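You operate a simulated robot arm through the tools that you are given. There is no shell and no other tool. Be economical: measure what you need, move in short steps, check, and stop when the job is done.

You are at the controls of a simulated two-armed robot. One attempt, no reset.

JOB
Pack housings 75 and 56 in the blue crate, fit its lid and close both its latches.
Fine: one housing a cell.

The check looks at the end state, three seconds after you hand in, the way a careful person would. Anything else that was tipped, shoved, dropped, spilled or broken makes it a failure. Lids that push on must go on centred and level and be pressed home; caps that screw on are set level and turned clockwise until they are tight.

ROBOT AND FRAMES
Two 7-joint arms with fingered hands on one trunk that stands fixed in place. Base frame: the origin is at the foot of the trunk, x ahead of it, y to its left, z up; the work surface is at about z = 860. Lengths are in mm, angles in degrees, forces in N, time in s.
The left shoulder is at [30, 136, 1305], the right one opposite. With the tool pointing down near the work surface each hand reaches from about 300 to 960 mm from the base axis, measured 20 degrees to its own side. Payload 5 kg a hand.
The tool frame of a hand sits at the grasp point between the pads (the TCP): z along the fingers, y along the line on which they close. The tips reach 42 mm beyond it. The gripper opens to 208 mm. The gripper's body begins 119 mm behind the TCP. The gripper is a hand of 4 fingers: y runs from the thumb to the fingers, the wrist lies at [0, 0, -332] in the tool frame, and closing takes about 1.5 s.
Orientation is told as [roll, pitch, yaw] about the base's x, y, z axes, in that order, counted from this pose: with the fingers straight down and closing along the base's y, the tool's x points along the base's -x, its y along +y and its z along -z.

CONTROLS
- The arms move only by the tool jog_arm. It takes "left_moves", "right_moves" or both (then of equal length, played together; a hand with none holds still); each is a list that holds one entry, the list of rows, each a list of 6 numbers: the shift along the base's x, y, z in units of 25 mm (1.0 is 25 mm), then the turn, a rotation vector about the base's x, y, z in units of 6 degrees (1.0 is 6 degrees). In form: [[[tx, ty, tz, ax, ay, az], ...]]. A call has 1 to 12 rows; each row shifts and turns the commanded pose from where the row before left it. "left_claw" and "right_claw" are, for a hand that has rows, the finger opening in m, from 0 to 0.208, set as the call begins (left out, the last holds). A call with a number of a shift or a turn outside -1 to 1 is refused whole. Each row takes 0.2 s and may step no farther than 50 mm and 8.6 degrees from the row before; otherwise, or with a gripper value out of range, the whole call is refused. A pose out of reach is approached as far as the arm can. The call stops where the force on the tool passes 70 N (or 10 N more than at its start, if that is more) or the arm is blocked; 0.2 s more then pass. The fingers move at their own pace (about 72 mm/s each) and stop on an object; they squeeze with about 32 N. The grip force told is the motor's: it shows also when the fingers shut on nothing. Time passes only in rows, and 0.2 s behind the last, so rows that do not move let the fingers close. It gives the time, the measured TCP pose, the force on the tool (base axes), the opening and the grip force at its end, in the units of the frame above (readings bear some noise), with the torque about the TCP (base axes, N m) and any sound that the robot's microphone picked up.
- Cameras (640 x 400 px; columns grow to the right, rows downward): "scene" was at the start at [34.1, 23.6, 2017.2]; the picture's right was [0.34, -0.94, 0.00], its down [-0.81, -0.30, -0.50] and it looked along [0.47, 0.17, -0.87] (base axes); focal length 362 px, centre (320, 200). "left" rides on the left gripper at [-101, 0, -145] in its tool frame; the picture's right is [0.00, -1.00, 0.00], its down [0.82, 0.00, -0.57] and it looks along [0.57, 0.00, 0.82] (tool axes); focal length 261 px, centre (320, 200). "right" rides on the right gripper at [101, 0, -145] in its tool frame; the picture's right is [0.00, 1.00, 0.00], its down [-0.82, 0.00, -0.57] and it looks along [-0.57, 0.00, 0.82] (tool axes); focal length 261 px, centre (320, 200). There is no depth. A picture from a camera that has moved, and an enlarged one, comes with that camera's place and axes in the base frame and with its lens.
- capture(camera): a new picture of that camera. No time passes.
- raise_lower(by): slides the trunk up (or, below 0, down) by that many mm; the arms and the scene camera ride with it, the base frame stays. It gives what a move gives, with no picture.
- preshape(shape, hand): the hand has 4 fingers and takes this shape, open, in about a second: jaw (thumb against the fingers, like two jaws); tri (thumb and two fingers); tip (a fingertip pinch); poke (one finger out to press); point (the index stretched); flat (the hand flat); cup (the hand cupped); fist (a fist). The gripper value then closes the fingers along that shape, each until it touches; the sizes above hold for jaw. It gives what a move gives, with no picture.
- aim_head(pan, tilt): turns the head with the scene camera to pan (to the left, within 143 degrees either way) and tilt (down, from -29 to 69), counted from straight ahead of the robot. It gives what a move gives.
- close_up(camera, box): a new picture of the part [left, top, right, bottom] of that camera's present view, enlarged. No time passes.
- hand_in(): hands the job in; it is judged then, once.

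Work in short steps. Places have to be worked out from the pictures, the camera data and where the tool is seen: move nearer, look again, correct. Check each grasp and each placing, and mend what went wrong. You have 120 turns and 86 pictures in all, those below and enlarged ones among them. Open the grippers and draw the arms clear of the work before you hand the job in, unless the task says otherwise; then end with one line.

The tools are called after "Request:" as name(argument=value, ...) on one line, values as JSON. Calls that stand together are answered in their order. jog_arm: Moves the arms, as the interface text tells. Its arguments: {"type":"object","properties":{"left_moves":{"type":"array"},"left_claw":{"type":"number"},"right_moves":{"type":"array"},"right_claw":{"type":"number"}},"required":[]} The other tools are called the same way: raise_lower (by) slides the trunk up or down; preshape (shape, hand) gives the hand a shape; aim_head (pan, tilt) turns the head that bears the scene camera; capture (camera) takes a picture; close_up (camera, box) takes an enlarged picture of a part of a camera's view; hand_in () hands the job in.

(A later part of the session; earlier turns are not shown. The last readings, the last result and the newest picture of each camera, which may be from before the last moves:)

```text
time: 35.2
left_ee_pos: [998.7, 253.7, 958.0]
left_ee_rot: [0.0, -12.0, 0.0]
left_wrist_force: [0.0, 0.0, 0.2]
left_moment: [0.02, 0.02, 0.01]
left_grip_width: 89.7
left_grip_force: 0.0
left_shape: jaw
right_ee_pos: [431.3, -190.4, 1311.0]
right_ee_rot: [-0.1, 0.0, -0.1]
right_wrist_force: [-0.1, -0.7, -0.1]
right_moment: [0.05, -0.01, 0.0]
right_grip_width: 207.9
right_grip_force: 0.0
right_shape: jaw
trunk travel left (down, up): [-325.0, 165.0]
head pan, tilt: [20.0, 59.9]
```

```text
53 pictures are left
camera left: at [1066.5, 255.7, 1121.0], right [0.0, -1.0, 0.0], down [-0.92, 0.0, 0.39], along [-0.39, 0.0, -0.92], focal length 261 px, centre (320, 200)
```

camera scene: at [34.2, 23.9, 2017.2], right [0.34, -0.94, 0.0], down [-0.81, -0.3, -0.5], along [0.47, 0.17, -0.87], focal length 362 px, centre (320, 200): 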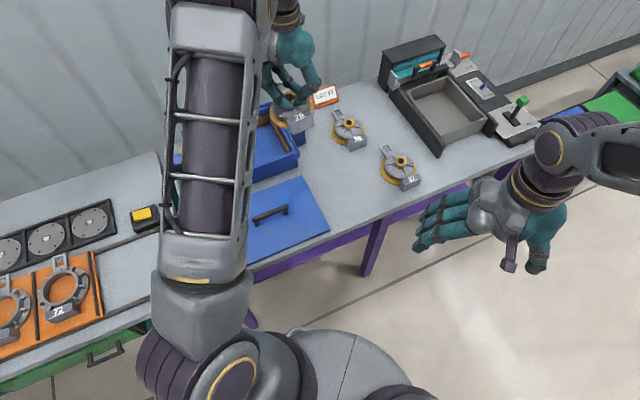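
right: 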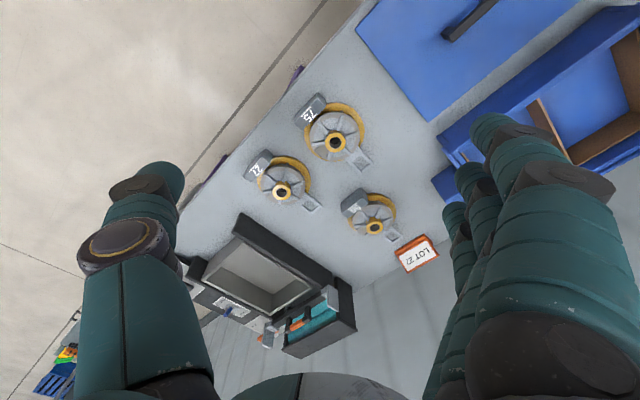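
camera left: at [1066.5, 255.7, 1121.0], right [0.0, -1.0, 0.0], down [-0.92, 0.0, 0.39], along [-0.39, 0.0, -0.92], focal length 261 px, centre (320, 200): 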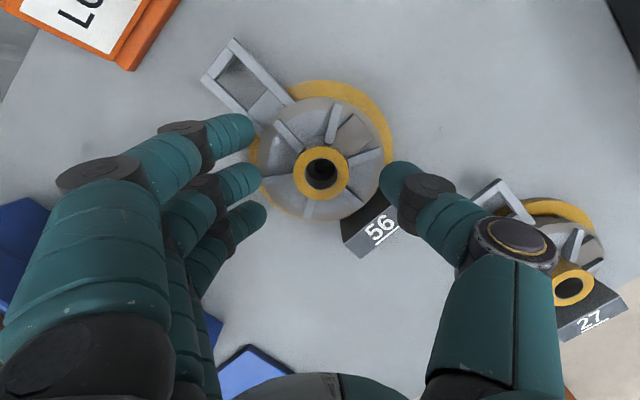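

The hub is aligned with the thumb and middle finger. I'll lower 10 mm and close.

Request:
jog_arm(left_moves=[[[0, 0, -0.2, 0, 0, 0], [0, 0, -0.2, 0, 0, 0], [0, 0, 0, 0, 0, 0]]])

Request:
jog_arm(left_claw=0.0, left_moves=[[[0, 0, 0, 0, 0, 0], [0, 0, 0, 0, 0, 0], [0, 0, 0, 0, 0, 0], [0, 0, 0, 0, 0, 0], [0, 0, 0, 0, 0, 0], [0, 0, 0, 0, 0, 0], [0, 0, 0, 0, 0, 0], [0, 0, 0, 0, 0, 0]]])

Request:
capture(camera="left")

```text
time: 36.0
left_ee_pos: [996.2, 256.4, 948.9]
left_ee_rot: [0.0, -12.0, 0.1]
left_wrist_force: [0.0, -0.6, 0.6]
left_moment: [-0.05, 0.02, 0.01]
left_grip_width: 89.9
left_grip_force: 0.1
left_shape: jaw
right_ee_pos: [431.9, -189.6, 1310.4]
right_ee_rot: [0.0, 0.0, 0.0]
right_wrist_force: [0.1, -0.6, -0.3]
right_moment: [-0.01, 0.02, -0.01]
right_grip_width: 207.8
right_grip_force: 0.1
right_shape: jaw
trunk travel left (down, up): [-325.0, 165.0]
head pan, tilt: [20.0, 59.9]
```

```text
time: 37.8
left_ee_pos: [994.8, 254.6, 948.0]
left_ee_rot: [0.0, -11.9, 0.0]
left_wrist_force: [-1.7, -2.9, 3.2]
left_moment: [0.3, 0.25, 0.12]
left_grip_width: 31.4
left_grip_force: 31.8
left_shape: jaw
right_ee_pos: [430.9, -190.5, 1311.6]
right_ee_rot: [0.0, 0.0, 0.0]
right_wrist_force: [0.2, 0.1, 0.0]
right_moment: [-0.03, 0.01, 0.0]
right_grip_width: 208.0
right_grip_force: 0.1
right_shape: jaw
trunk travel left (down, up): [-325.0, 165.0]
head pan, tilt: [20.0, 59.9]
```

```text
52 pictures are left
camera left: at [1065.5, 255.6, 1111.4], right [0.0, -1.0, 0.0], down [-0.92, 0.0, 0.39], along [-0.39, 0.0, -0.92], focal length 261 px, centre (320, 200)
```

left: 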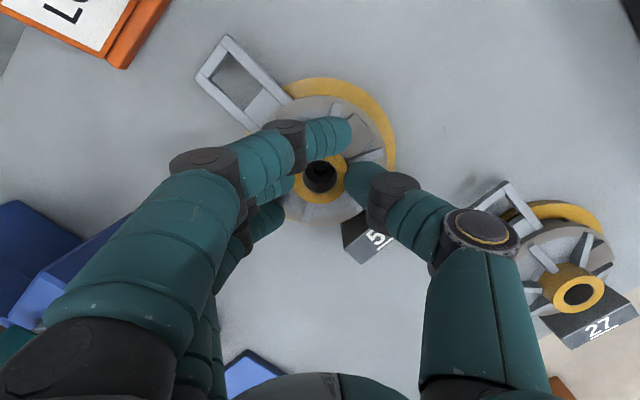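

The hub is gripped. I'll do a short test lift.

Request:
jog_arm(left_moves=[[[0, 0, 0.3, 0, 0, 0], [0, 0, 0.5, 0, 0, 0], [0, 0, 0.8, 0, 0, 0], [0, 0, 0, 0, 0, 0]]])

Request:
capture(camera="left")

```text
time: 38.8
left_ee_pos: [997.7, 256.1, 986.5]
left_ee_rot: [0.0, -11.9, 0.0]
left_wrist_force: [0.3, 0.0, -3.9]
left_moment: [0.02, 0.02, 0.04]
left_grip_width: 26.6
left_grip_force: 31.7
left_shape: jaw
right_ee_pos: [432.8, -189.5, 1311.0]
right_ee_rot: [0.1, 0.1, 0.0]
right_wrist_force: [0.0, 0.3, 0.4]
right_moment: [-0.01, 0.04, 0.0]
right_grip_width: 207.8
right_grip_force: 0.0
right_shape: jaw
trunk travel left (down, up): [-325.0, 165.0]
head pan, tilt: [20.0, 59.9]
```

```text
51 pictures are left
camera left: at [1066.3, 256.3, 1149.4], right [0.0, -1.0, 0.0], down [-0.92, 0.0, 0.39], along [-0.39, 0.0, -0.92], focal length 261 px, centre (320, 200)
```

left: 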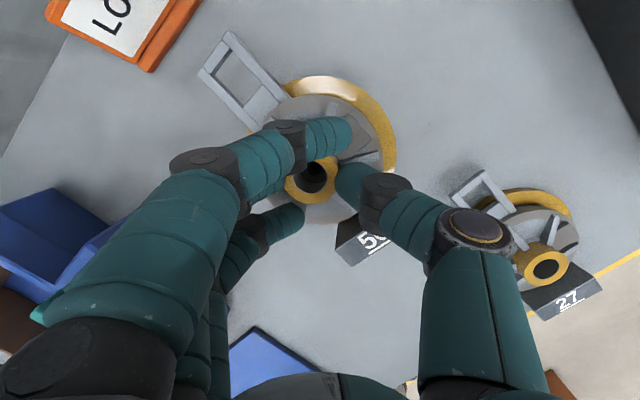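

It's lifted at 4 N, but it looks slightly pitched. I'll raise it and bring it back toward the robot, then look at its level from the scene camera.

Request:
jog_arm(left_moves=[[[0, 0.2, 1, 0, 0, 0], [0, 0.2, 1, 0, 0, 0], [0, 0.2, 1, 0, 0, 0], [-0.5, 0.4, 1, 0, 0, 0], [-0.5, 0.8, 0.6, 0, 0, 0], [-0.5, 0.8, 0, 0, 0, 0], [0, 0, 0, 0, 0, 0]]])

Request:
close_up(camera="scene", box=[260, 50, 420, 150])

Request:
capture(camera="left")

```text
time: 40.4
left_ee_pos: [959.5, 319.3, 1102.6]
left_ee_rot: [-0.1, -12.1, 0.0]
left_wrist_force: [0.5, -0.2, -4.3]
left_moment: [0.07, 0.01, 0.01]
left_grip_width: 26.7
left_grip_force: 32.4
left_shape: jaw
right_ee_pos: [431.6, -191.0, 1311.0]
right_ee_rot: [0.1, 0.0, -0.1]
right_wrist_force: [0.3, -0.6, 0.0]
right_moment: [0.01, 0.01, 0.01]
right_grip_width: 207.9
right_grip_force: 0.0
right_shape: jaw
trunk travel left (down, up): [-325.0, 165.0]
head pan, tilt: [20.0, 59.9]
```

```text
4.00 times, centred on (340, 100) of scene
camera zoom: at [34.9, 22.5, 2017.1], right [0.34, -0.94, 0.0], down [-0.81, -0.3, -0.5], along [0.47, 0.17, -0.87], focal length 1448 px, centre (240, 600)
```

zoom: 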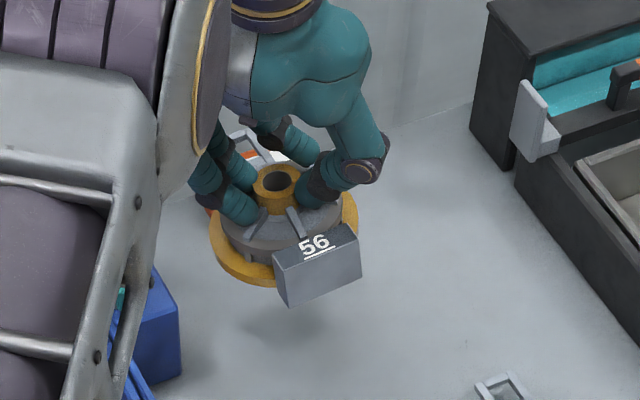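

```text
49 pictures are left
camera left: at [1028.3, 319.5, 1264.8], right [0.0, -1.0, 0.0], down [-0.92, 0.0, 0.39], along [-0.39, 0.0, -0.92], focal length 261 px, centre (320, 200)
```

left: 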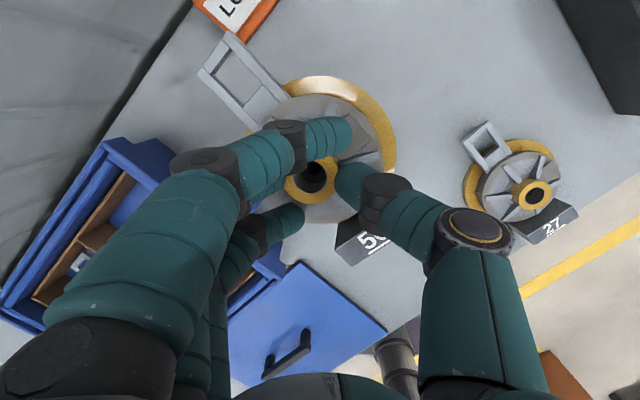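

It looks roughly level, perhaps 4° nose-up, so I'll correct +4° while carrying it over the right cell to TCP (782,534) at travel height.

Request:
jog_arm(left_moves=[[[-0.79, 0.955, 0, 0, 0.074, 0], [-0.79, 0.955, 0, 0, 0.074, 0], [-0.79, 0.955, 0, 0, 0.074, 0], [-0.79, 0.955, 0, 0, 0.074, 0], [-0.79, 0.955, 0, 0, 0.074, 0], [-0.79, 0.955, 0, 0, 0.074, 0], [-0.79, 0.955, 0, 0, 0.074, 0], [-0.79, 0.955, 0, 0, 0.074, 0], [-0.79, 0.955, 0, 0, 0.074, 0], [0, 0, -0.8, 0, 0, 0], [0, 0, -0.8, 0, 0, 0], [0, 0, 0, 0, 0, 0]]])

Request:
close_up(camera="left", box=[140, 0, 460, 200])

Request:
close_up(camera="scene", box=[190, 80, 330, 190])

```text
time: 43.0
left_ee_pos: [781.3, 535.0, 1062.0]
left_ee_rot: [0.0, -8.0, 0.1]
left_wrist_force: [1.1, 0.0, -4.1]
left_moment: [0.06, -0.03, -0.03]
left_grip_width: 26.6
left_grip_force: 31.6
left_shape: jaw
right_ee_pos: [430.5, -189.8, 1311.3]
right_ee_rot: [-0.1, 0.0, 0.0]
right_wrist_force: [-0.3, -0.9, -0.5]
right_moment: [0.04, -0.07, 0.01]
right_grip_width: 207.9
right_grip_force: 0.1
right_shape: jaw
trunk travel left (down, up): [-325.0, 165.0]
head pan, tilt: [20.0, 59.9]
```

```text
2.00 times, centred on (300, 100) of left
camera zoom: at [861.6, 535.4, 1219.1], right [0.0, -1.0, 0.0], down [-0.89, 0.0, 0.45], along [-0.45, 0.0, -0.89], focal length 521 px, centre (360, 400)
```

zoom: 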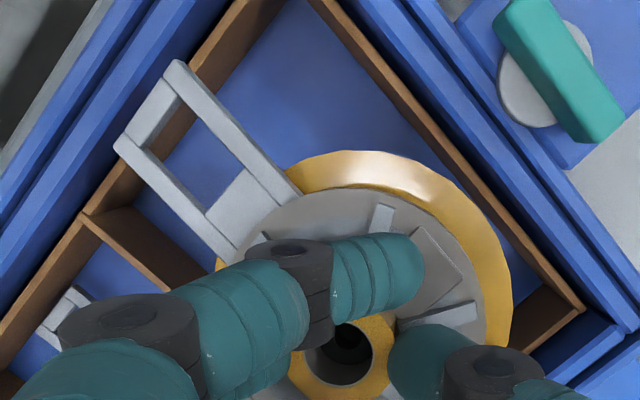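

```text
3.64 times, centred on (260, 135) of scene
camera zoom: at [33.8, 23.3, 2017.2], right [0.34, -0.94, 0.0], down [-0.81, -0.3, -0.5], along [0.47, 0.17, -0.87], focal length 1317 px, centre (538, 436)
```

zoom: 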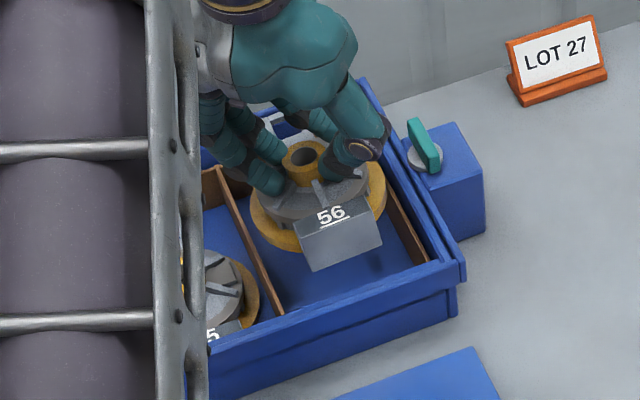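

The lug end clears the back liner by about 7 mm. The hub sits about 3–4 mm toward the divider with about 2° of yaw error, so I'll correct both and descend to the rim for another look.

Request:
jog_arm(left_moves=[[[0.09, -0.09, 0, 0, 0, 0.3], [0, 0, -0.6, 0, 0, 0], [0, 0, -0.6, 0, 0, 0], [0, 0, -0.3, 0, 0, 0], [0, 0, 0, 0, 0, 0]]])

Request:
close_up(camera="left", box=[140, 0, 460, 200])

Request:
close_up(camera="scene", box=[190, 80, 330, 190])

```text
time: 44.2
left_ee_pos: [784.1, 534.0, 1023.0]
left_ee_rot: [0.0, -8.0, 1.8]
left_wrist_force: [-0.3, 0.2, -2.8]
left_moment: [0.02, -0.03, -0.03]
left_grip_width: 26.8
left_grip_force: 32.3
left_shape: jaw
right_ee_pos: [431.0, -189.4, 1311.7]
right_ee_rot: [0.0, 0.0, -0.1]
right_wrist_force: [-0.8, 0.3, 1.1]
right_moment: [0.03, 0.04, 0.0]
right_grip_width: 207.6
right_grip_force: 0.0
right_shape: jaw
trunk travel left (down, up): [-325.0, 165.0]
head pan, tilt: [20.0, 59.9]
```

```text
2.00 times, centred on (300, 100) of left
camera zoom: at [864.0, 536.8, 1181.8], right [0.04, -1.0, 0.0], down [-0.89, -0.03, 0.45], along [-0.45, -0.02, -0.89], focal length 521 px, centre (360, 400)
```

zoom: 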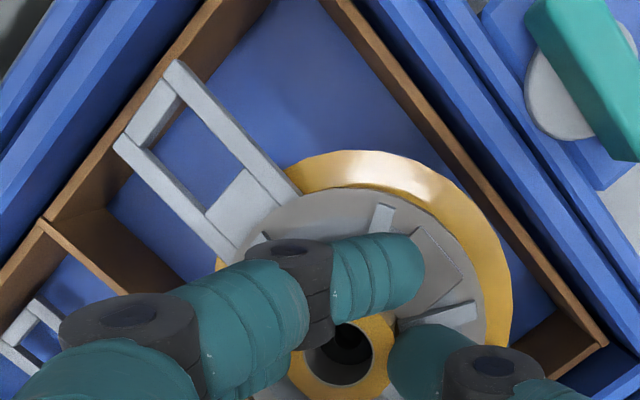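

```text
3.64 times, centred on (260, 135) of scene
camera zoom: at [34.7, 23.8, 2017.2], right [0.34, -0.94, 0.0], down [-0.81, -0.3, -0.5], along [0.47, 0.17, -0.87], focal length 1317 px, centre (538, 436)
```

zoom: 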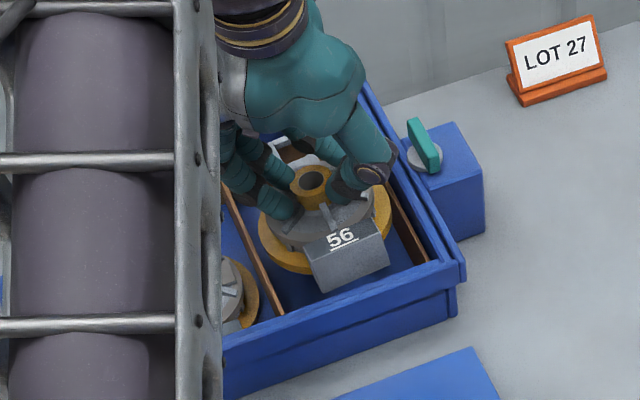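

The gaps look balanced on all sides. I'll continue down.

Request:
jog_arm(left_moves=[[[0, 0, -0.5, 0, 0, 0], [0, 0, -0.5, 0, 0, 0], [0, 0, -0.4, 0, 0, 0], [0, 0, 0, 0, 0, 0]]])

Request:
close_up(camera="left", box=[140, 0, 460, 200])

```text
time: 45.2
left_ee_pos: [784.1, 533.9, 990.4]
left_ee_rot: [-0.1, -8.1, 1.8]
left_wrist_force: [0.1, -0.3, -4.9]
left_moment: [0.01, -0.06, 0.0]
left_grip_width: 26.6
left_grip_force: 31.7
left_shape: jaw
right_ee_pos: [431.8, -190.1, 1311.7]
right_ee_rot: [0.0, 0.0, 0.0]
right_wrist_force: [0.2, -0.7, 0.1]
right_moment: [0.0, 0.01, -0.03]
right_grip_width: 207.8
right_grip_force: 0.0
right_shape: jaw
trunk travel left (down, up): [-325.0, 165.0]
head pan, tilt: [20.0, 59.9]
```

```text
2.00 times, centred on (300, 100) of left
camera zoom: at [863.9, 536.9, 1147.4], right [0.04, -1.0, 0.0], down [-0.89, -0.03, 0.45], along [-0.45, -0.02, -0.89], focal length 521 px, centre (360, 400)
```

zoom: 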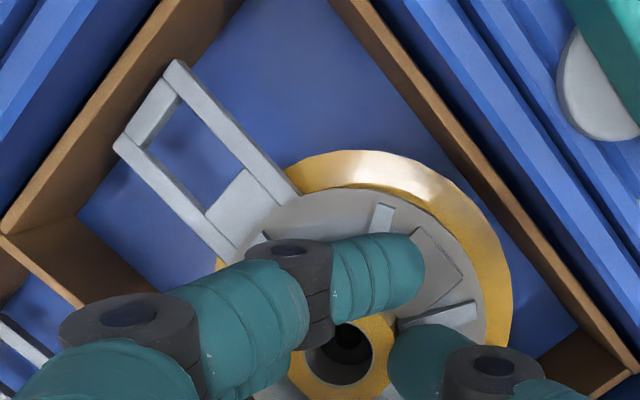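

It's still clear. I'll lower to the floor.

Request:
jog_arm(left_moves=[[[0, 0, -0.4, 0, 0, 0], [0, 0, -0.3, 0, 0, 0], [0, 0, -0.2, 0, 0, 0], [0, 0, -0.15, 0, 0, 0], [0, 0, -0.12, 0, 0, 0], [0, 0, 0, 0, 0, 0]]])

Request:
capture(camera="left")

```text
time: 46.6
left_ee_pos: [785.3, 533.7, 961.9]
left_ee_rot: [0.0, -8.2, 1.9]
left_wrist_force: [0.5, -2.6, 5.8]
left_moment: [0.46, -0.13, -0.07]
left_grip_width: 27.4
left_grip_force: 32.4
left_shape: jaw
right_ee_pos: [431.7, -190.3, 1312.2]
right_ee_rot: [0.0, 0.0, 0.0]
right_wrist_force: [0.6, 0.2, 0.1]
right_moment: [0.0, -0.07, 0.02]
right_grip_width: 207.7
right_grip_force: 0.1
right_shape: jaw
trunk travel left (down, up): [-325.0, 165.0]
head pan, tilt: [20.0, 59.9]
```

```text
43 pictures are left
camera left: at [864.5, 536.8, 1119.0], right [0.04, -1.0, 0.0], down [-0.89, -0.03, 0.45], along [-0.45, -0.02, -0.89], focal length 261 px, centre (320, 200)
```

left: 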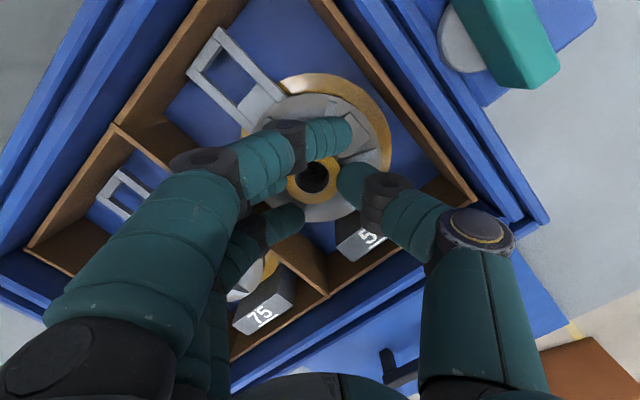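

It rests on the floor of the right cell. I'll release and withdraw upward, then inspect.

Request:
jog_arm(left_claw=0.09, left_moves=[[[0, 0, 0, 0, 0, 0], [0, 0, 0, 0, 0, 0], [0, 0, 0, 0, 0, 0], [0, 0, 0, 0, 0, 0], [0, 0, 0, 0, 0, 0], [0, 0, 0.5, 0, 0, 0], [0, 0, 1, 0, 0, 0], [0, 0, 1, 0, 0, 0], [0, 0, 1, 0, 0, 0], [0, 0, 1, 0, 0, 0], [0, 0, 1, 0, 0, 0], [0, 0, 1, 0, 0, 0]]])

Request:
capture(camera="left")

```text
time: 49.2
left_ee_pos: [782.5, 535.2, 1123.8]
left_ee_rot: [0.1, -8.0, 1.8]
left_wrist_force: [-0.2, -0.1, 0.3]
left_moment: [0.06, -0.05, -0.01]
left_grip_width: 89.2
left_grip_force: 0.0
left_shape: jaw
right_ee_pos: [430.1, -191.2, 1312.8]
right_ee_rot: [0.0, 0.0, 0.1]
right_wrist_force: [1.0, 0.0, -0.8]
right_moment: [0.05, -0.03, 0.02]
right_grip_width: 207.7
right_grip_force: 0.1
right_shape: jaw
trunk travel left (down, up): [-325.0, 165.0]
head pan, tilt: [20.0, 59.9]
```

```text
42 pictures are left
camera left: at [862.7, 538.4, 1281.2], right [0.04, -1.0, 0.0], down [-0.89, -0.03, 0.45], along [-0.45, -0.02, -0.89], focal length 261 px, centre (320, 200)
```

left: 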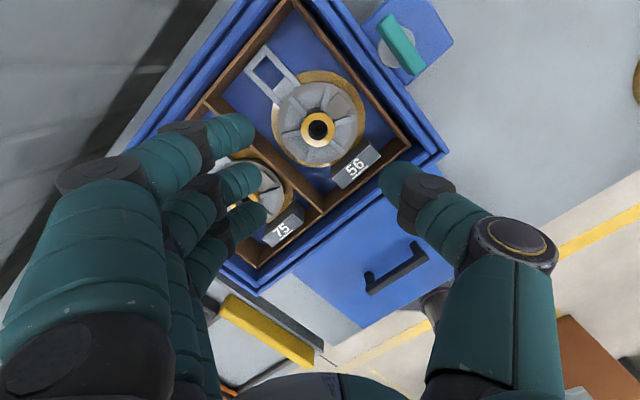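

Both housings are in their cells. I'll take close views of the rim, the latch and the lid to understand how they fit.

Request:
close_up(camera="left", box=[300, 0, 470, 200])

Request:
close_up(camera="scene", box=[200, 100, 330, 280])

```text
2.00 times, centred on (385, 100) of left
camera zoom: at [862.7, 538.4, 1281.2], right [0.04, -1.0, 0.0], down [-0.89, -0.03, 0.45], along [-0.45, -0.02, -0.89], focal length 521 px, centre (190, 400)
```

zoom: 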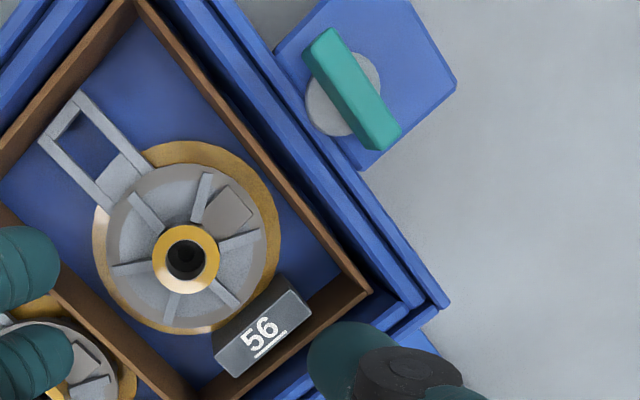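

```text
2.22 times, centred on (265, 190) of scene
camera zoom: at [33.0, 22.7, 2017.2], right [0.34, -0.94, 0.0], down [-0.81, -0.3, -0.5], along [0.47, 0.17, -0.86], focal length 805 px, centre (442, 222)
```

zoom: 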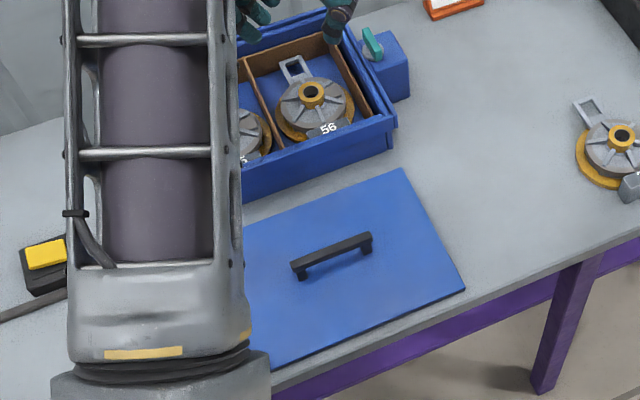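

The lid (about 342×252, centre (529,386), same 45° alignment) should drop into the crate's rim, which is centred near (743,599). I'll turn the left hand to yaw -45° so it closes across the handle, and move above the lid.

Request:
jog_arm(left_moves=[[[-1, -0.58, 0, 0, 0.67, 0], [-1, -0.58, 0, 0, 0.67, 0], [-1, -0.58, 0, 0, 0, -0.97], [-1, -0.58, 0, 0, 0, -0.97], [-1, -0.58, 0, 0, 0, -0.97], [-1, -0.58, 0, 0, 0, -0.97], [-1, -0.58, 0, 0, 0, -0.97], [-1, -0.58, 0, 0, 0, -0.97], [-1, -0.58, 0, 0, 0, -0.97], [-1, -0.58, 0, 0, 0, -0.97], [0, 0, -0.5, 0, 0, 0], [0, 0, -0.5, 0, 0, 0]]])

Request:
capture(camera="left")

```text
time: 51.8
left_ee_pos: [532.9, 389.1, 1097.6]
left_ee_rot: [0.2, 0.0, -44.7]
left_wrist_force: [-0.8, -0.3, 0.4]
left_moment: [0.01, -0.01, -0.02]
left_grip_width: 89.4
left_grip_force: 0.0
left_shape: jaw
right_ee_pos: [432.3, -188.2, 1311.9]
right_ee_rot: [0.0, 0.0, 0.0]
right_wrist_force: [0.6, 0.3, -0.1]
right_moment: [0.01, -0.01, -0.04]
right_grip_width: 207.9
right_grip_force: 0.1
right_shape: jaw
trunk travel left (down, up): [-325.0, 165.0]
head pan, tilt: [20.0, 59.9]
```

```text
39 pictures are left
camera left: at [605.0, 317.6, 1242.3], right [-0.7, -0.71, 0.0], down [-0.59, 0.57, 0.57], along [-0.41, 0.4, -0.82], focal length 261 px, centre (320, 200)
```

left: 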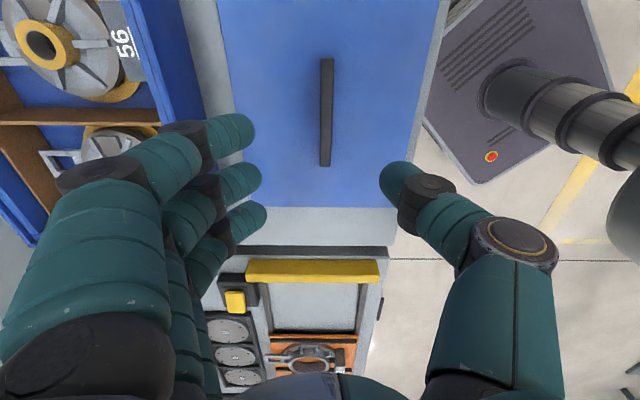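

The handle is aligned with the hand, centred near (528,384). I'll centre and come down over it.

Request:
jog_arm(left_moves=[[[-0.16, -0.2, -1, 0, 0, 0], [0, 0, -1, 0, 0, 0], [0, 0, -1, 0, 0, 0], [0, 0, -1, 0, 0, 0], [0, 0, -1, 0, 0, 0], [0, 0, -1, 0, 0, 0], [0, 0, 0, 0, 0, 0]]])

Request:
capture(camera="left")

```text
time: 53.4
left_ee_pos: [529.6, 384.6, 948.0]
left_ee_rot: [0.4, 0.0, -44.8]
left_wrist_force: [0.4, -0.4, 0.2]
left_moment: [0.04, -0.06, 0.03]
left_grip_width: 89.6
left_grip_force: 0.1
left_shape: jaw
right_ee_pos: [431.2, -190.4, 1311.9]
right_ee_rot: [0.0, 0.0, -0.1]
right_wrist_force: [-0.3, -0.4, 0.4]
right_moment: [0.05, -0.05, -0.01]
right_grip_width: 207.6
right_grip_force: 0.0
right_shape: jaw
trunk travel left (down, up): [-325.0, 165.0]
head pan, tilt: [20.0, 59.9]
```

```text
38 pictures are left
camera left: at [600.4, 313.0, 1093.3], right [-0.7, -0.71, -0.01], down [-0.59, 0.57, 0.57], along [-0.4, 0.4, -0.82], focal length 261 px, centre (320, 200)
```

left: 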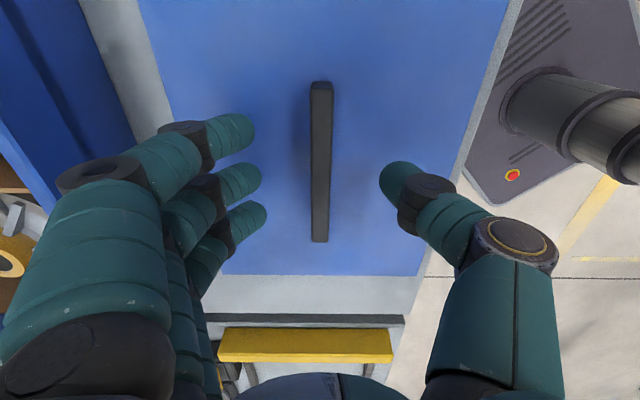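

The handle is centred between the fingers. I'll lower about 28 mm so the tips pass below the bar but stay off the lid, then close.

Request:
jog_arm(left_moves=[[[0, 0, -0.5, 0, 0, 0], [0, 0, -0.4, 0, 0, 0], [0, 0, -0.2, 0, 0, 0], [0, 0, 0, 0, 0, 0]]])

Request:
jog_arm(left_claw=0.0, left_moves=[[[0, 0, 0, 0, 0, 0], [0, 0, 0, 0, 0, 0], [0, 0, 0, 0, 0, 0], [0, 0, 0, 0, 0, 0], [0, 0, 0, 0, 0, 0], [0, 0, 0, 0, 0, 0], [0, 0, 0, 0, 0, 0]]])

Request:
capture(camera="left")

```text
time: 54.4
left_ee_pos: [528.7, 384.0, 921.1]
left_ee_rot: [0.3, 0.0, -44.8]
left_wrist_force: [-0.5, -0.7, 0.0]
left_moment: [0.01, 0.01, 0.02]
left_grip_width: 89.5
left_grip_force: 0.1
left_shape: jaw
right_ee_pos: [430.9, -189.1, 1311.8]
right_ee_rot: [0.0, 0.0, 0.0]
right_wrist_force: [-0.1, -0.1, -0.5]
right_moment: [0.02, -0.03, 0.0]
right_grip_width: 207.8
right_grip_force: 0.2
right_shape: jaw
trunk travel left (down, up): [-325.0, 165.0]
head pan, tilt: [20.0, 59.9]
```

```text
time: 56.0
left_ee_pos: [527.5, 385.1, 920.2]
left_ee_rot: [0.3, 0.0, -44.7]
left_wrist_force: [-0.8, -0.5, 0.0]
left_moment: [-0.01, -0.17, 0.02]
left_grip_width: 0.9
left_grip_force: 32.3
left_shape: jaw
right_ee_pos: [432.0, -189.7, 1311.3]
right_ee_rot: [0.0, 0.0, 0.0]
right_wrist_force: [-0.9, -0.7, -0.5]
right_moment: [0.01, 0.01, 0.01]
right_grip_width: 208.1
right_grip_force: 0.1
right_shape: jaw
trunk travel left (down, up): [-325.0, 165.0]
head pan, tilt: [20.0, 59.9]
```

```text
37 pictures are left
camera left: at [600.9, 313.3, 1065.5], right [-0.7, -0.71, 0.0], down [-0.59, 0.57, 0.57], along [-0.41, 0.4, -0.82], focal length 261 px, centre (320, 200)
```

left: 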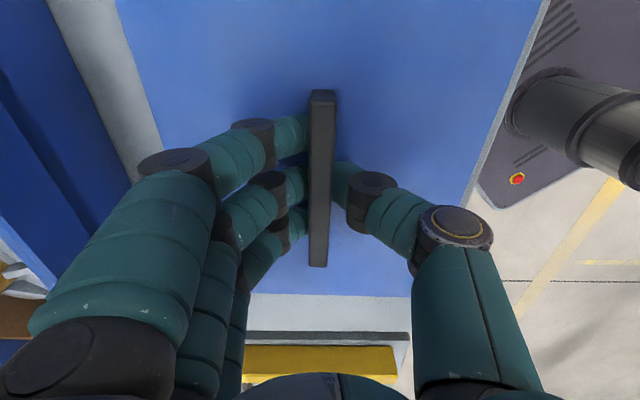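

The fingers have closed on the handle bar. I'll lift slightly and check that the lid hangs level.

Request:
jog_arm(left_moves=[[[0, 0, 0.2, 0, 0, 0], [0, 0, 0.3, 0, 0, 0], [0, 0, 0.5, 0, 0, 0], [0, 0, 0.6, 0, 0, 0], [0, 0, 0, 0, 0, 0]]])

Request:
capture(camera="left")

Request:
capture(camera="scene")

```text
time: 57.2
left_ee_pos: [530.3, 385.3, 960.3]
left_ee_rot: [0.3, 0.0, -44.8]
left_wrist_force: [-0.1, 0.4, -4.2]
left_moment: [0.01, 0.01, 0.01]
left_grip_width: 0.6
left_grip_force: 31.5
left_shape: jaw
right_ee_pos: [432.6, -190.6, 1311.5]
right_ee_rot: [-0.1, 0.0, -0.1]
right_wrist_force: [1.0, -0.3, -0.5]
right_moment: [-0.02, 0.07, 0.01]
right_grip_width: 208.1
right_grip_force: 0.1
right_shape: jaw
trunk travel left (down, up): [-325.0, 165.0]
head pan, tilt: [20.0, 59.9]
```

```text
36 pictures are left
camera left: at [602.4, 313.5, 1105.6], right [-0.7, -0.71, 0.0], down [-0.59, 0.57, 0.57], along [-0.41, 0.4, -0.82], focal length 261 px, centre (320, 200)
```

left: 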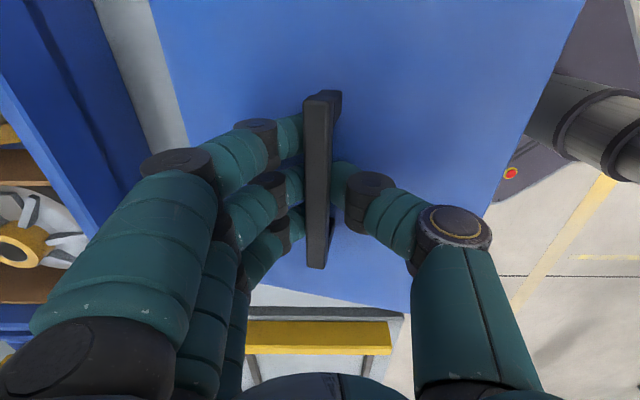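

```text
35 pictures are left
camera scene: at [34.9, 24.0, 2017.1], right [0.34, -0.94, 0.0], down [-0.81, -0.3, -0.5], along [0.47, 0.17, -0.87], focal length 362 px, centre (320, 200)
```

scene: 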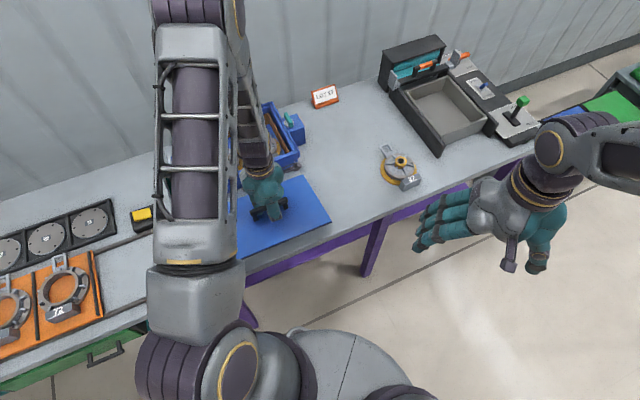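

The lid is lifted (about 4 N) but it rolled some degrees about the handle, front side up. I'll raise it and look from the scene camera to gauge the tilt.

Request:
jog_arm(left_moves=[[[0, 0, 0.8, 0, 0, 0], [0, 0, 1, 0, 0, 0], [0, 0, 1, 0, 0, 0], [0, 0, 1, 0, 0, 0], [0, 0, 1, 0, 0, 0], [0, 0, 0, 0, 0, 0]]])

Request:
close_up(camera="scene", box=[180, 100, 360, 290])

Request:
capture(camera="left")

```text
time: 58.6
left_ee_pos: [531.1, 384.5, 1081.0]
left_ee_rot: [0.2, 0.0, -44.8]
left_wrist_force: [0.9, 0.1, -4.4]
left_moment: [0.01, -0.01, -0.01]
left_grip_width: 0.1
left_grip_force: 32.4
left_shape: jaw
right_ee_pos: [430.9, -190.3, 1311.6]
right_ee_rot: [0.0, -0.1, 0.0]
right_wrist_force: [-0.3, 0.2, -0.1]
right_moment: [-0.05, 0.03, 0.0]
right_grip_width: 207.8
right_grip_force: 0.1
right_shape: jaw
trunk travel left (down, up): [-325.0, 165.0]
head pan, tilt: [20.0, 59.9]
```

```text
2.11 times, centred on (270, 195) of scene
camera zoom: at [35.2, 24.0, 2017.1], right [0.34, -0.94, 0.0], down [-0.81, -0.3, -0.5], along [0.47, 0.17, -0.87], focal length 762 px, centre (425, 210)
```

zoom: 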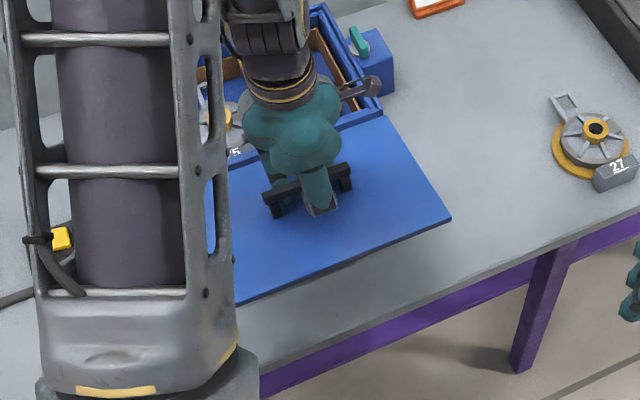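

```text
33 pictures are left
camera left: at [602.5, 314.2, 1226.2], right [-0.7, -0.71, 0.0], down [-0.59, 0.57, 0.57], along [-0.41, 0.4, -0.82], focal length 261 px, centre (320, 200)
```

left: 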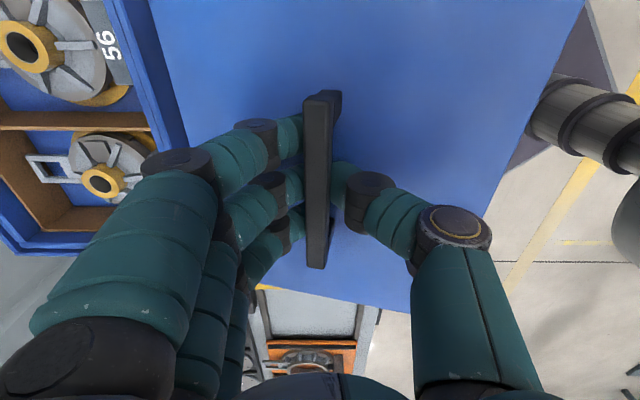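

The lid is tilted about 10° around the handle axis with the front edge up. I'll counter-rotate the hand 10° about the handle axis and re-check.

Request:
jog_arm(left_moves=[[[0, 0, 0, 0.4, -0.4, 0], [0, 0, 0, 0.4, -0.4, 0], [0, 0, 0, 0.38, -0.38, 0], [0, 0, 0, 0, 0, 0]]])

Request:
close_up(camera="scene", box=[180, 100, 360, 290])

Request:
capture(camera="left")

```text
time: 59.6
left_ee_pos: [529.1, 384.7, 1080.1]
left_ee_rot: [10.3, -0.1, -44.8]
left_wrist_force: [0.0, -0.3, -5.4]
left_moment: [-0.01, -0.01, -0.03]
left_grip_width: 0.2
left_grip_force: 32.0
left_shape: jaw
right_ee_pos: [431.0, -190.7, 1312.6]
right_ee_rot: [-0.1, 0.1, 0.0]
right_wrist_force: [0.7, 1.4, -1.0]
right_moment: [-0.03, -0.02, -0.01]
right_grip_width: 208.2
right_grip_force: 0.2
right_shape: jaw
trunk travel left (down, up): [-325.0, 165.0]
head pan, tilt: [20.0, 59.9]
```

```text
2.11 times, centred on (270, 195) of scene
camera zoom: at [34.6, 24.3, 2017.2], right [0.34, -0.94, 0.0], down [-0.81, -0.3, -0.5], along [0.47, 0.17, -0.87], focal length 762 px, centre (425, 210)
```

zoom: 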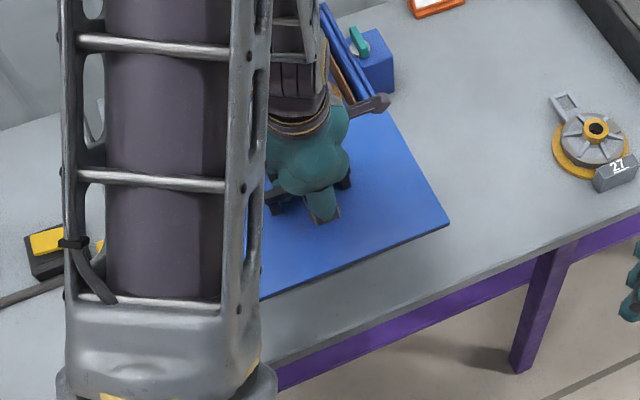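

```text
31 pictures are left
camera left: at [583.9, 296.1, 1223.5], right [-0.69, -0.7, -0.18], down [-0.66, 0.5, 0.56], along [-0.3, 0.5, -0.81], focal length 261 px, centre (320, 200)
```

left: 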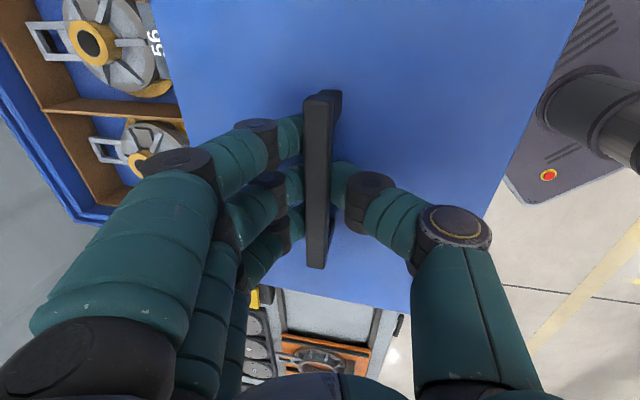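

The lid's end edge now lies along the projected level direction, so the lid is level. I'll carry it by (213,213) to centre it over the crate, staying above the rim and the latch knobs.

Request:
jog_arm(left_moves=[[[0.8, 0.8, 0, 0, 0, 0], [0.86, 0.86, 0, 0, 0, 0], [0.86, 0.86, 0, 0, 0, 0], [0.86, 0.86, 0, 0, 0, 0], [0.86, 0.86, 0, 0, 0, 0], [0.86, 0.86, 0, 0, 0, 0], [0.86, 0.86, 0, 0, 0, 0], [0.86, 0.86, 0, 0, 0, 0], [0.86, 0.86, 0, 0, 0, 0], [0.86, 0.86, 0, 0, 0, 0], [0, 0, 0, 0, 0, 0]]])

Request:
capture(camera="left")

Request:
close_up(camera="scene", box=[160, 60, 330, 220])

```text
time: 62.0
left_ee_pos: [745.3, 595.9, 1081.6]
left_ee_rot: [10.3, -0.1, -44.8]
left_wrist_force: [0.1, -0.8, -3.1]
left_moment: [0.03, -0.02, 0.0]
left_grip_width: 0.3
left_grip_force: 32.4
left_shape: jaw
right_ee_pos: [430.1, -190.5, 1311.9]
right_ee_rot: [0.1, 0.1, 0.1]
right_wrist_force: [-0.6, -0.7, -0.5]
right_moment: [0.06, -0.06, -0.01]
right_grip_width: 207.5
right_grip_force: 0.2
right_shape: jaw
trunk travel left (down, up): [-325.0, 165.0]
head pan, tilt: [20.0, 59.9]
```

```text
30 pictures are left
camera left: at [798.6, 507.3, 1223.9], right [-0.69, -0.7, -0.18], down [-0.66, 0.5, 0.56], along [-0.3, 0.5, -0.81], focal length 261 px, centre (320, 200)
```

left: 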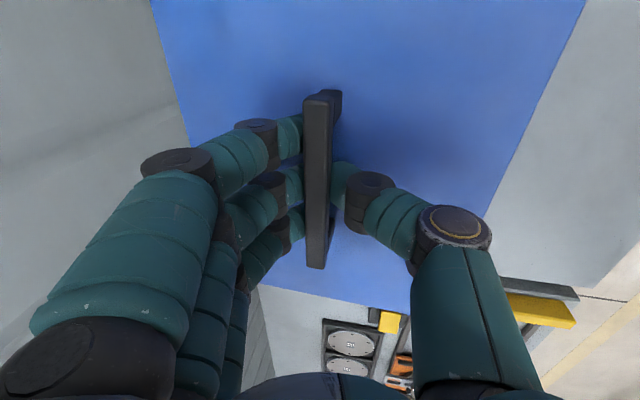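

```text
2.50 times, centred on (245, 140) of scene
camera zoom: at [33.5, 22.7, 2017.2], right [0.34, -0.94, 0.0], down [-0.81, -0.3, -0.5], along [0.47, 0.17, -0.86], focal length 905 px, centre (508, 350)
```

zoom: 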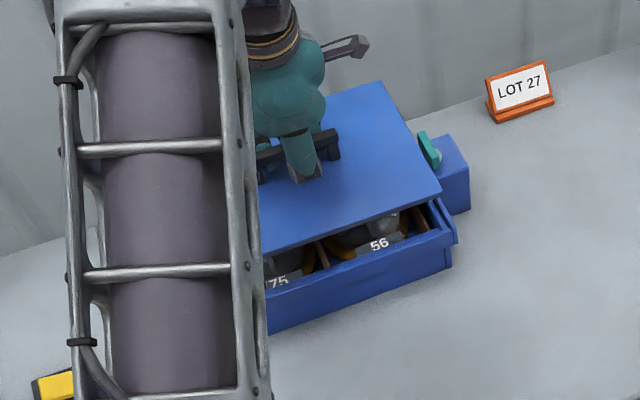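

Before lowering I want a precise reading of level and centring, so I'll zoom on the right end of the lid and crate.

Request:
close_up(camera="scene", box=[270, 80, 370, 160])

```text
5.00 times, centred on (320, 120) of scene
camera zoom: at [33.5, 22.7, 2017.2], right [0.34, -0.94, 0.0], down [-0.81, -0.3, -0.5], along [0.47, 0.17, -0.86], focal length 1811 px, centre (320, 600)
```

zoom: 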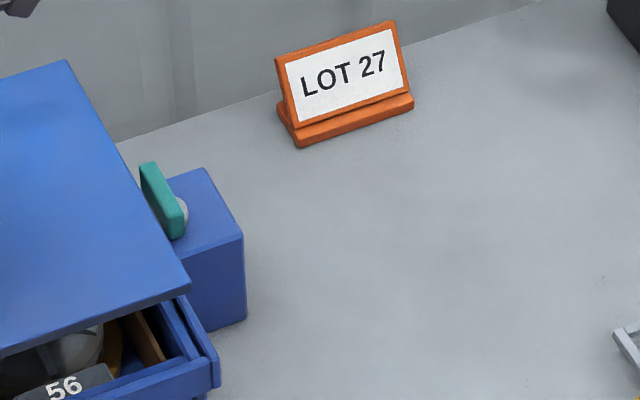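

From the scene corners the front edge seems about 2–3° high. I'll add a 2° correction and check it with a zoom of the lid's end edge.

Request:
jog_arm(left_moves=[[[0, 0, 0, 0.24, -0.24, 0], [0, 0, 0, 0, 0, 0]]])

Request:
close_up(camera="left", box=[230, 220, 430, 340])

Request:
close_up(camera="scene", box=[230, 80, 330, 160])

```text
time: 62.6
left_ee_pos: [744.1, 597.9, 1080.7]
left_ee_rot: [12.3, -0.1, -44.9]
left_wrist_force: [0.8, -0.5, -4.5]
left_moment: [-0.03, 0.01, 0.01]
left_grip_width: 0.2
left_grip_force: 32.4
left_shape: jaw
right_ee_pos: [431.4, -189.9, 1312.9]
right_ee_rot: [0.0, 0.0, -0.1]
right_wrist_force: [0.5, 0.1, -1.5]
right_moment: [-0.03, 0.01, -0.03]
right_grip_width: 207.7
right_grip_force: 0.1
right_shape: jaw
trunk travel left (down, up): [-325.0, 165.0]
head pan, tilt: [20.0, 59.9]
```

```text
3.20 times, centred on (330, 280) of left
camera zoom: at [795.2, 504.6, 1222.1], right [-0.68, -0.7, -0.21], down [-0.67, 0.49, 0.56], along [-0.28, 0.52, -0.8], focal length 834 px, centre (288, -56)
```

zoom: 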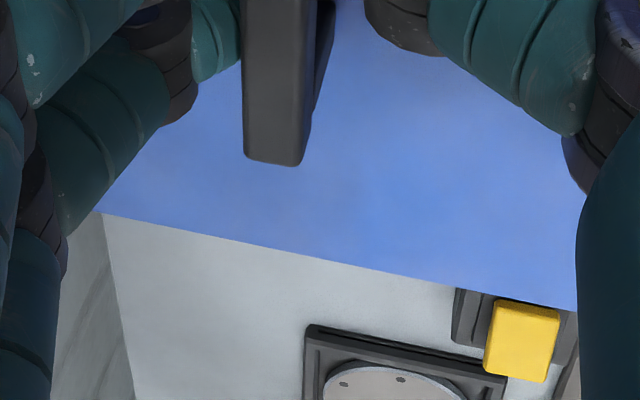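

```text
5.00 times, centred on (280, 120) of scene
camera zoom: at [34.5, 24.0, 2017.2], right [0.34, -0.94, 0.0], down [-0.81, -0.3, -0.5], along [0.47, 0.17, -0.87], focal length 1811 px, centre (520, 600)
```

zoom: 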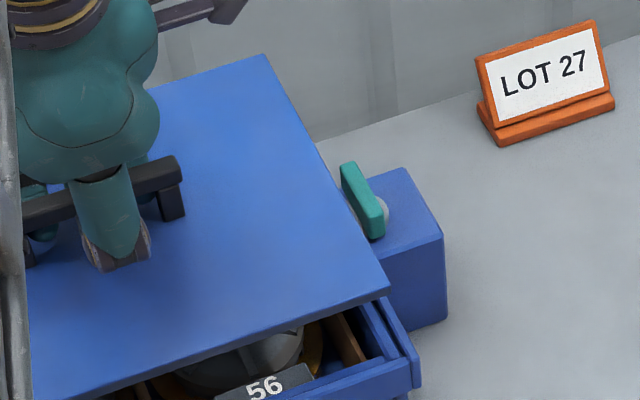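

Both measures agree on about 1° still to remove, and the centre is about 5 mm too far back. I'll correct both and lower to just above the rim.

Request:
jog_arm(left_moves=[[[-0.14, -0.06, 0, 0.12, -0.12, 0], [0, 0, -0.6, 0, 0, 0], [0, 0, -0.6, 0, 0, 0], [0, 0, -0.6, 0, 0, 0], [0, 0, -0.4, 0, 0, 0], [0, 0, 0, 0, 0, 0]]])

Request:
close_up(camera="scene", box=[220, 80, 320, 170])

Request:
capture(camera="left")

```text
time: 64.0
left_ee_pos: [740.5, 596.5, 1026.4]
left_ee_rot: [13.3, -0.1, -44.8]
left_wrist_force: [-0.8, 0.6, -4.0]
left_moment: [-0.01, -0.05, -0.03]
left_grip_width: 0.2
left_grip_force: 31.4
left_shape: jaw
right_ee_pos: [430.1, -189.5, 1310.7]
right_ee_rot: [-0.1, 0.0, 0.0]
right_wrist_force: [0.0, -0.6, 0.5]
right_moment: [0.03, -0.02, -0.03]
right_grip_width: 207.8
right_grip_force: 0.1
right_shape: jaw
trunk travel left (down, up): [-325.0, 165.0]
head pan, tilt: [20.0, 59.9]
```

```text
4.44 times, centred on (270, 125) of scene
camera zoom: at [33.8, 23.3, 2017.2], right [0.34, -0.94, 0.0], down [-0.81, -0.3, -0.5], along [0.47, 0.17, -0.87], focal length 1609 px, centre (542, 533)
```

zoom: 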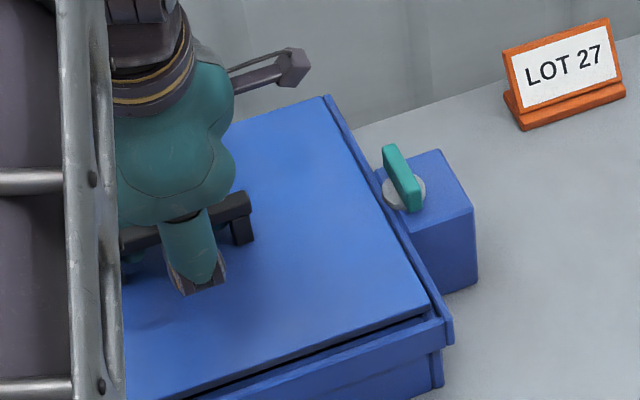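

```text
24 pictures are left
camera left: at [788.9, 501.3, 1167.2], right [-0.68, -0.69, -0.23], down [-0.68, 0.48, 0.55], along [-0.27, 0.53, -0.8], focal length 261 px, centre (320, 200)
```

left: 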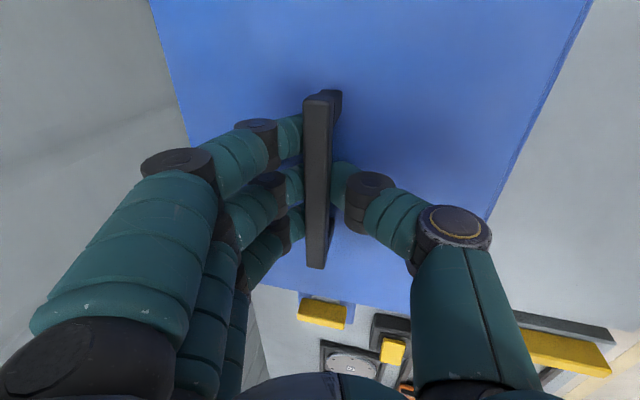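

The lid is close to the rim now. I'll zoom tightly on the right front corner and right end to compare the gaps.

Request:
close_up(camera="scene", box=[280, 95, 330, 165])

```text
5.71 times, centred on (305, 130) of scene
camera zoom: at [33.8, 23.3, 2017.2], right [0.34, -0.94, 0.0], down [-0.81, -0.3, -0.5], along [0.47, 0.17, -0.87], focal length 2069 px, centre (406, 600)
```

zoom: 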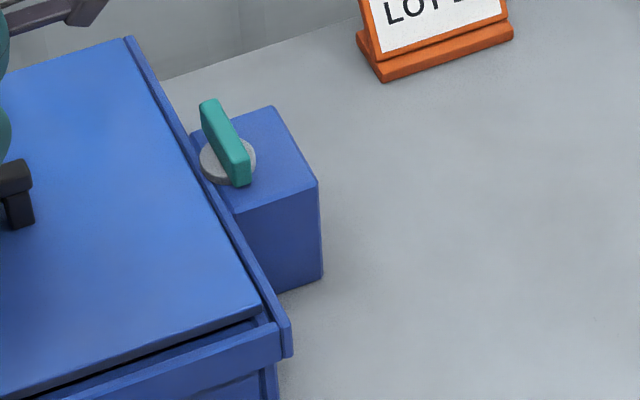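

The rim top turns out to be near z≈965. The lid's right edge isn't quite parallel to the rim, so it needs about +1.1° yaw and about 2 mm back. I'll correct and look again.

Request:
jog_arm(left_moves=[[[0.07, 0.07, 0, 0, 0, 0.18], [0, 0, -0.12, 0, 0, 0], [0, 0, 0, 0, 0, 0]]])

Request:
close_up(camera="scene", box=[270, 95, 330, 165])

```text
time: 64.8
left_ee_pos: [742.5, 597.5, 1022.8]
left_ee_rot: [13.2, 0.0, -43.7]
left_wrist_force: [0.8, -0.3, -4.5]
left_moment: [0.0, 0.02, 0.0]
left_grip_width: 0.1
left_grip_force: 31.9
left_shape: jaw
right_ee_pos: [431.5, -188.9, 1312.1]
right_ee_rot: [-0.1, 0.0, 0.1]
right_wrist_force: [-0.3, -0.3, -0.4]
right_moment: [-0.02, 0.0, -0.03]
right_grip_width: 207.6
right_grip_force: 0.1
right_shape: jaw
trunk travel left (down, up): [-325.0, 165.0]
head pan, tilt: [20.0, 59.9]
```

```text
5.71 times, centred on (300, 130) of scene
camera zoom: at [34.6, 23.8, 2017.2], right [0.34, -0.94, 0.0], down [-0.81, -0.3, -0.5], along [0.47, 0.17, -0.87], focal length 2069 px, centre (434, 600)
```

zoom: 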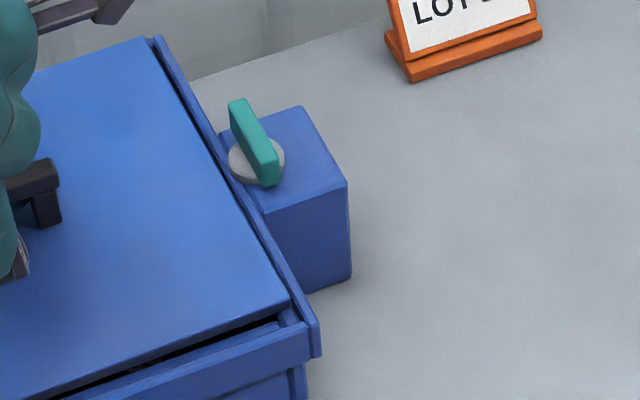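

The lid edge is now parallel to the rim, with an even thin gap along the right end. I'll lower slowly and watch for contact.

Request:
jog_arm(left_moves=[[[0, 0, -0.12, 0, 0, 0], [0, 0, -0.12, 0, 0, 0], [0, 0, -0.12, 0, 0, 0], [0, 0, 0, 0, 0, 0]]])

Request:
close_up(camera="scene", box=[250, 90, 330, 170])

```text
time: 65.8
left_ee_pos: [742.4, 597.9, 1014.3]
left_ee_rot: [13.3, 0.0, -43.7]
left_wrist_force: [-0.5, -1.0, -1.8]
left_moment: [-0.11, -0.07, 0.02]
left_grip_width: 0.5
left_grip_force: 32.3
left_shape: jaw
right_ee_pos: [430.9, -190.3, 1311.2]
right_ee_rot: [0.0, -0.1, 0.0]
right_wrist_force: [1.1, 0.2, 0.6]
right_moment: [-0.05, 0.03, -0.01]
right_grip_width: 207.9
right_grip_force: 0.0
right_shape: jaw
trunk travel left (down, up): [-325.0, 165.0]
head pan, tilt: [20.0, 59.9]
```

```text
5.00 times, centred on (290, 130) of scene
camera zoom: at [34.3, 23.6, 2017.2], right [0.34, -0.94, 0.0], down [-0.81, -0.3, -0.5], along [0.47, 0.17, -0.87], focal length 1811 px, centre (470, 550)
```

zoom: 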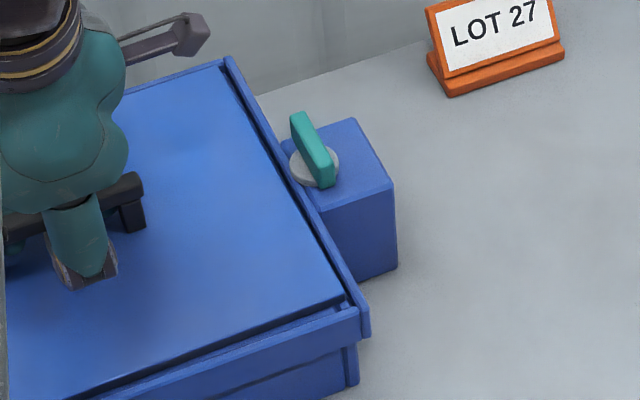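

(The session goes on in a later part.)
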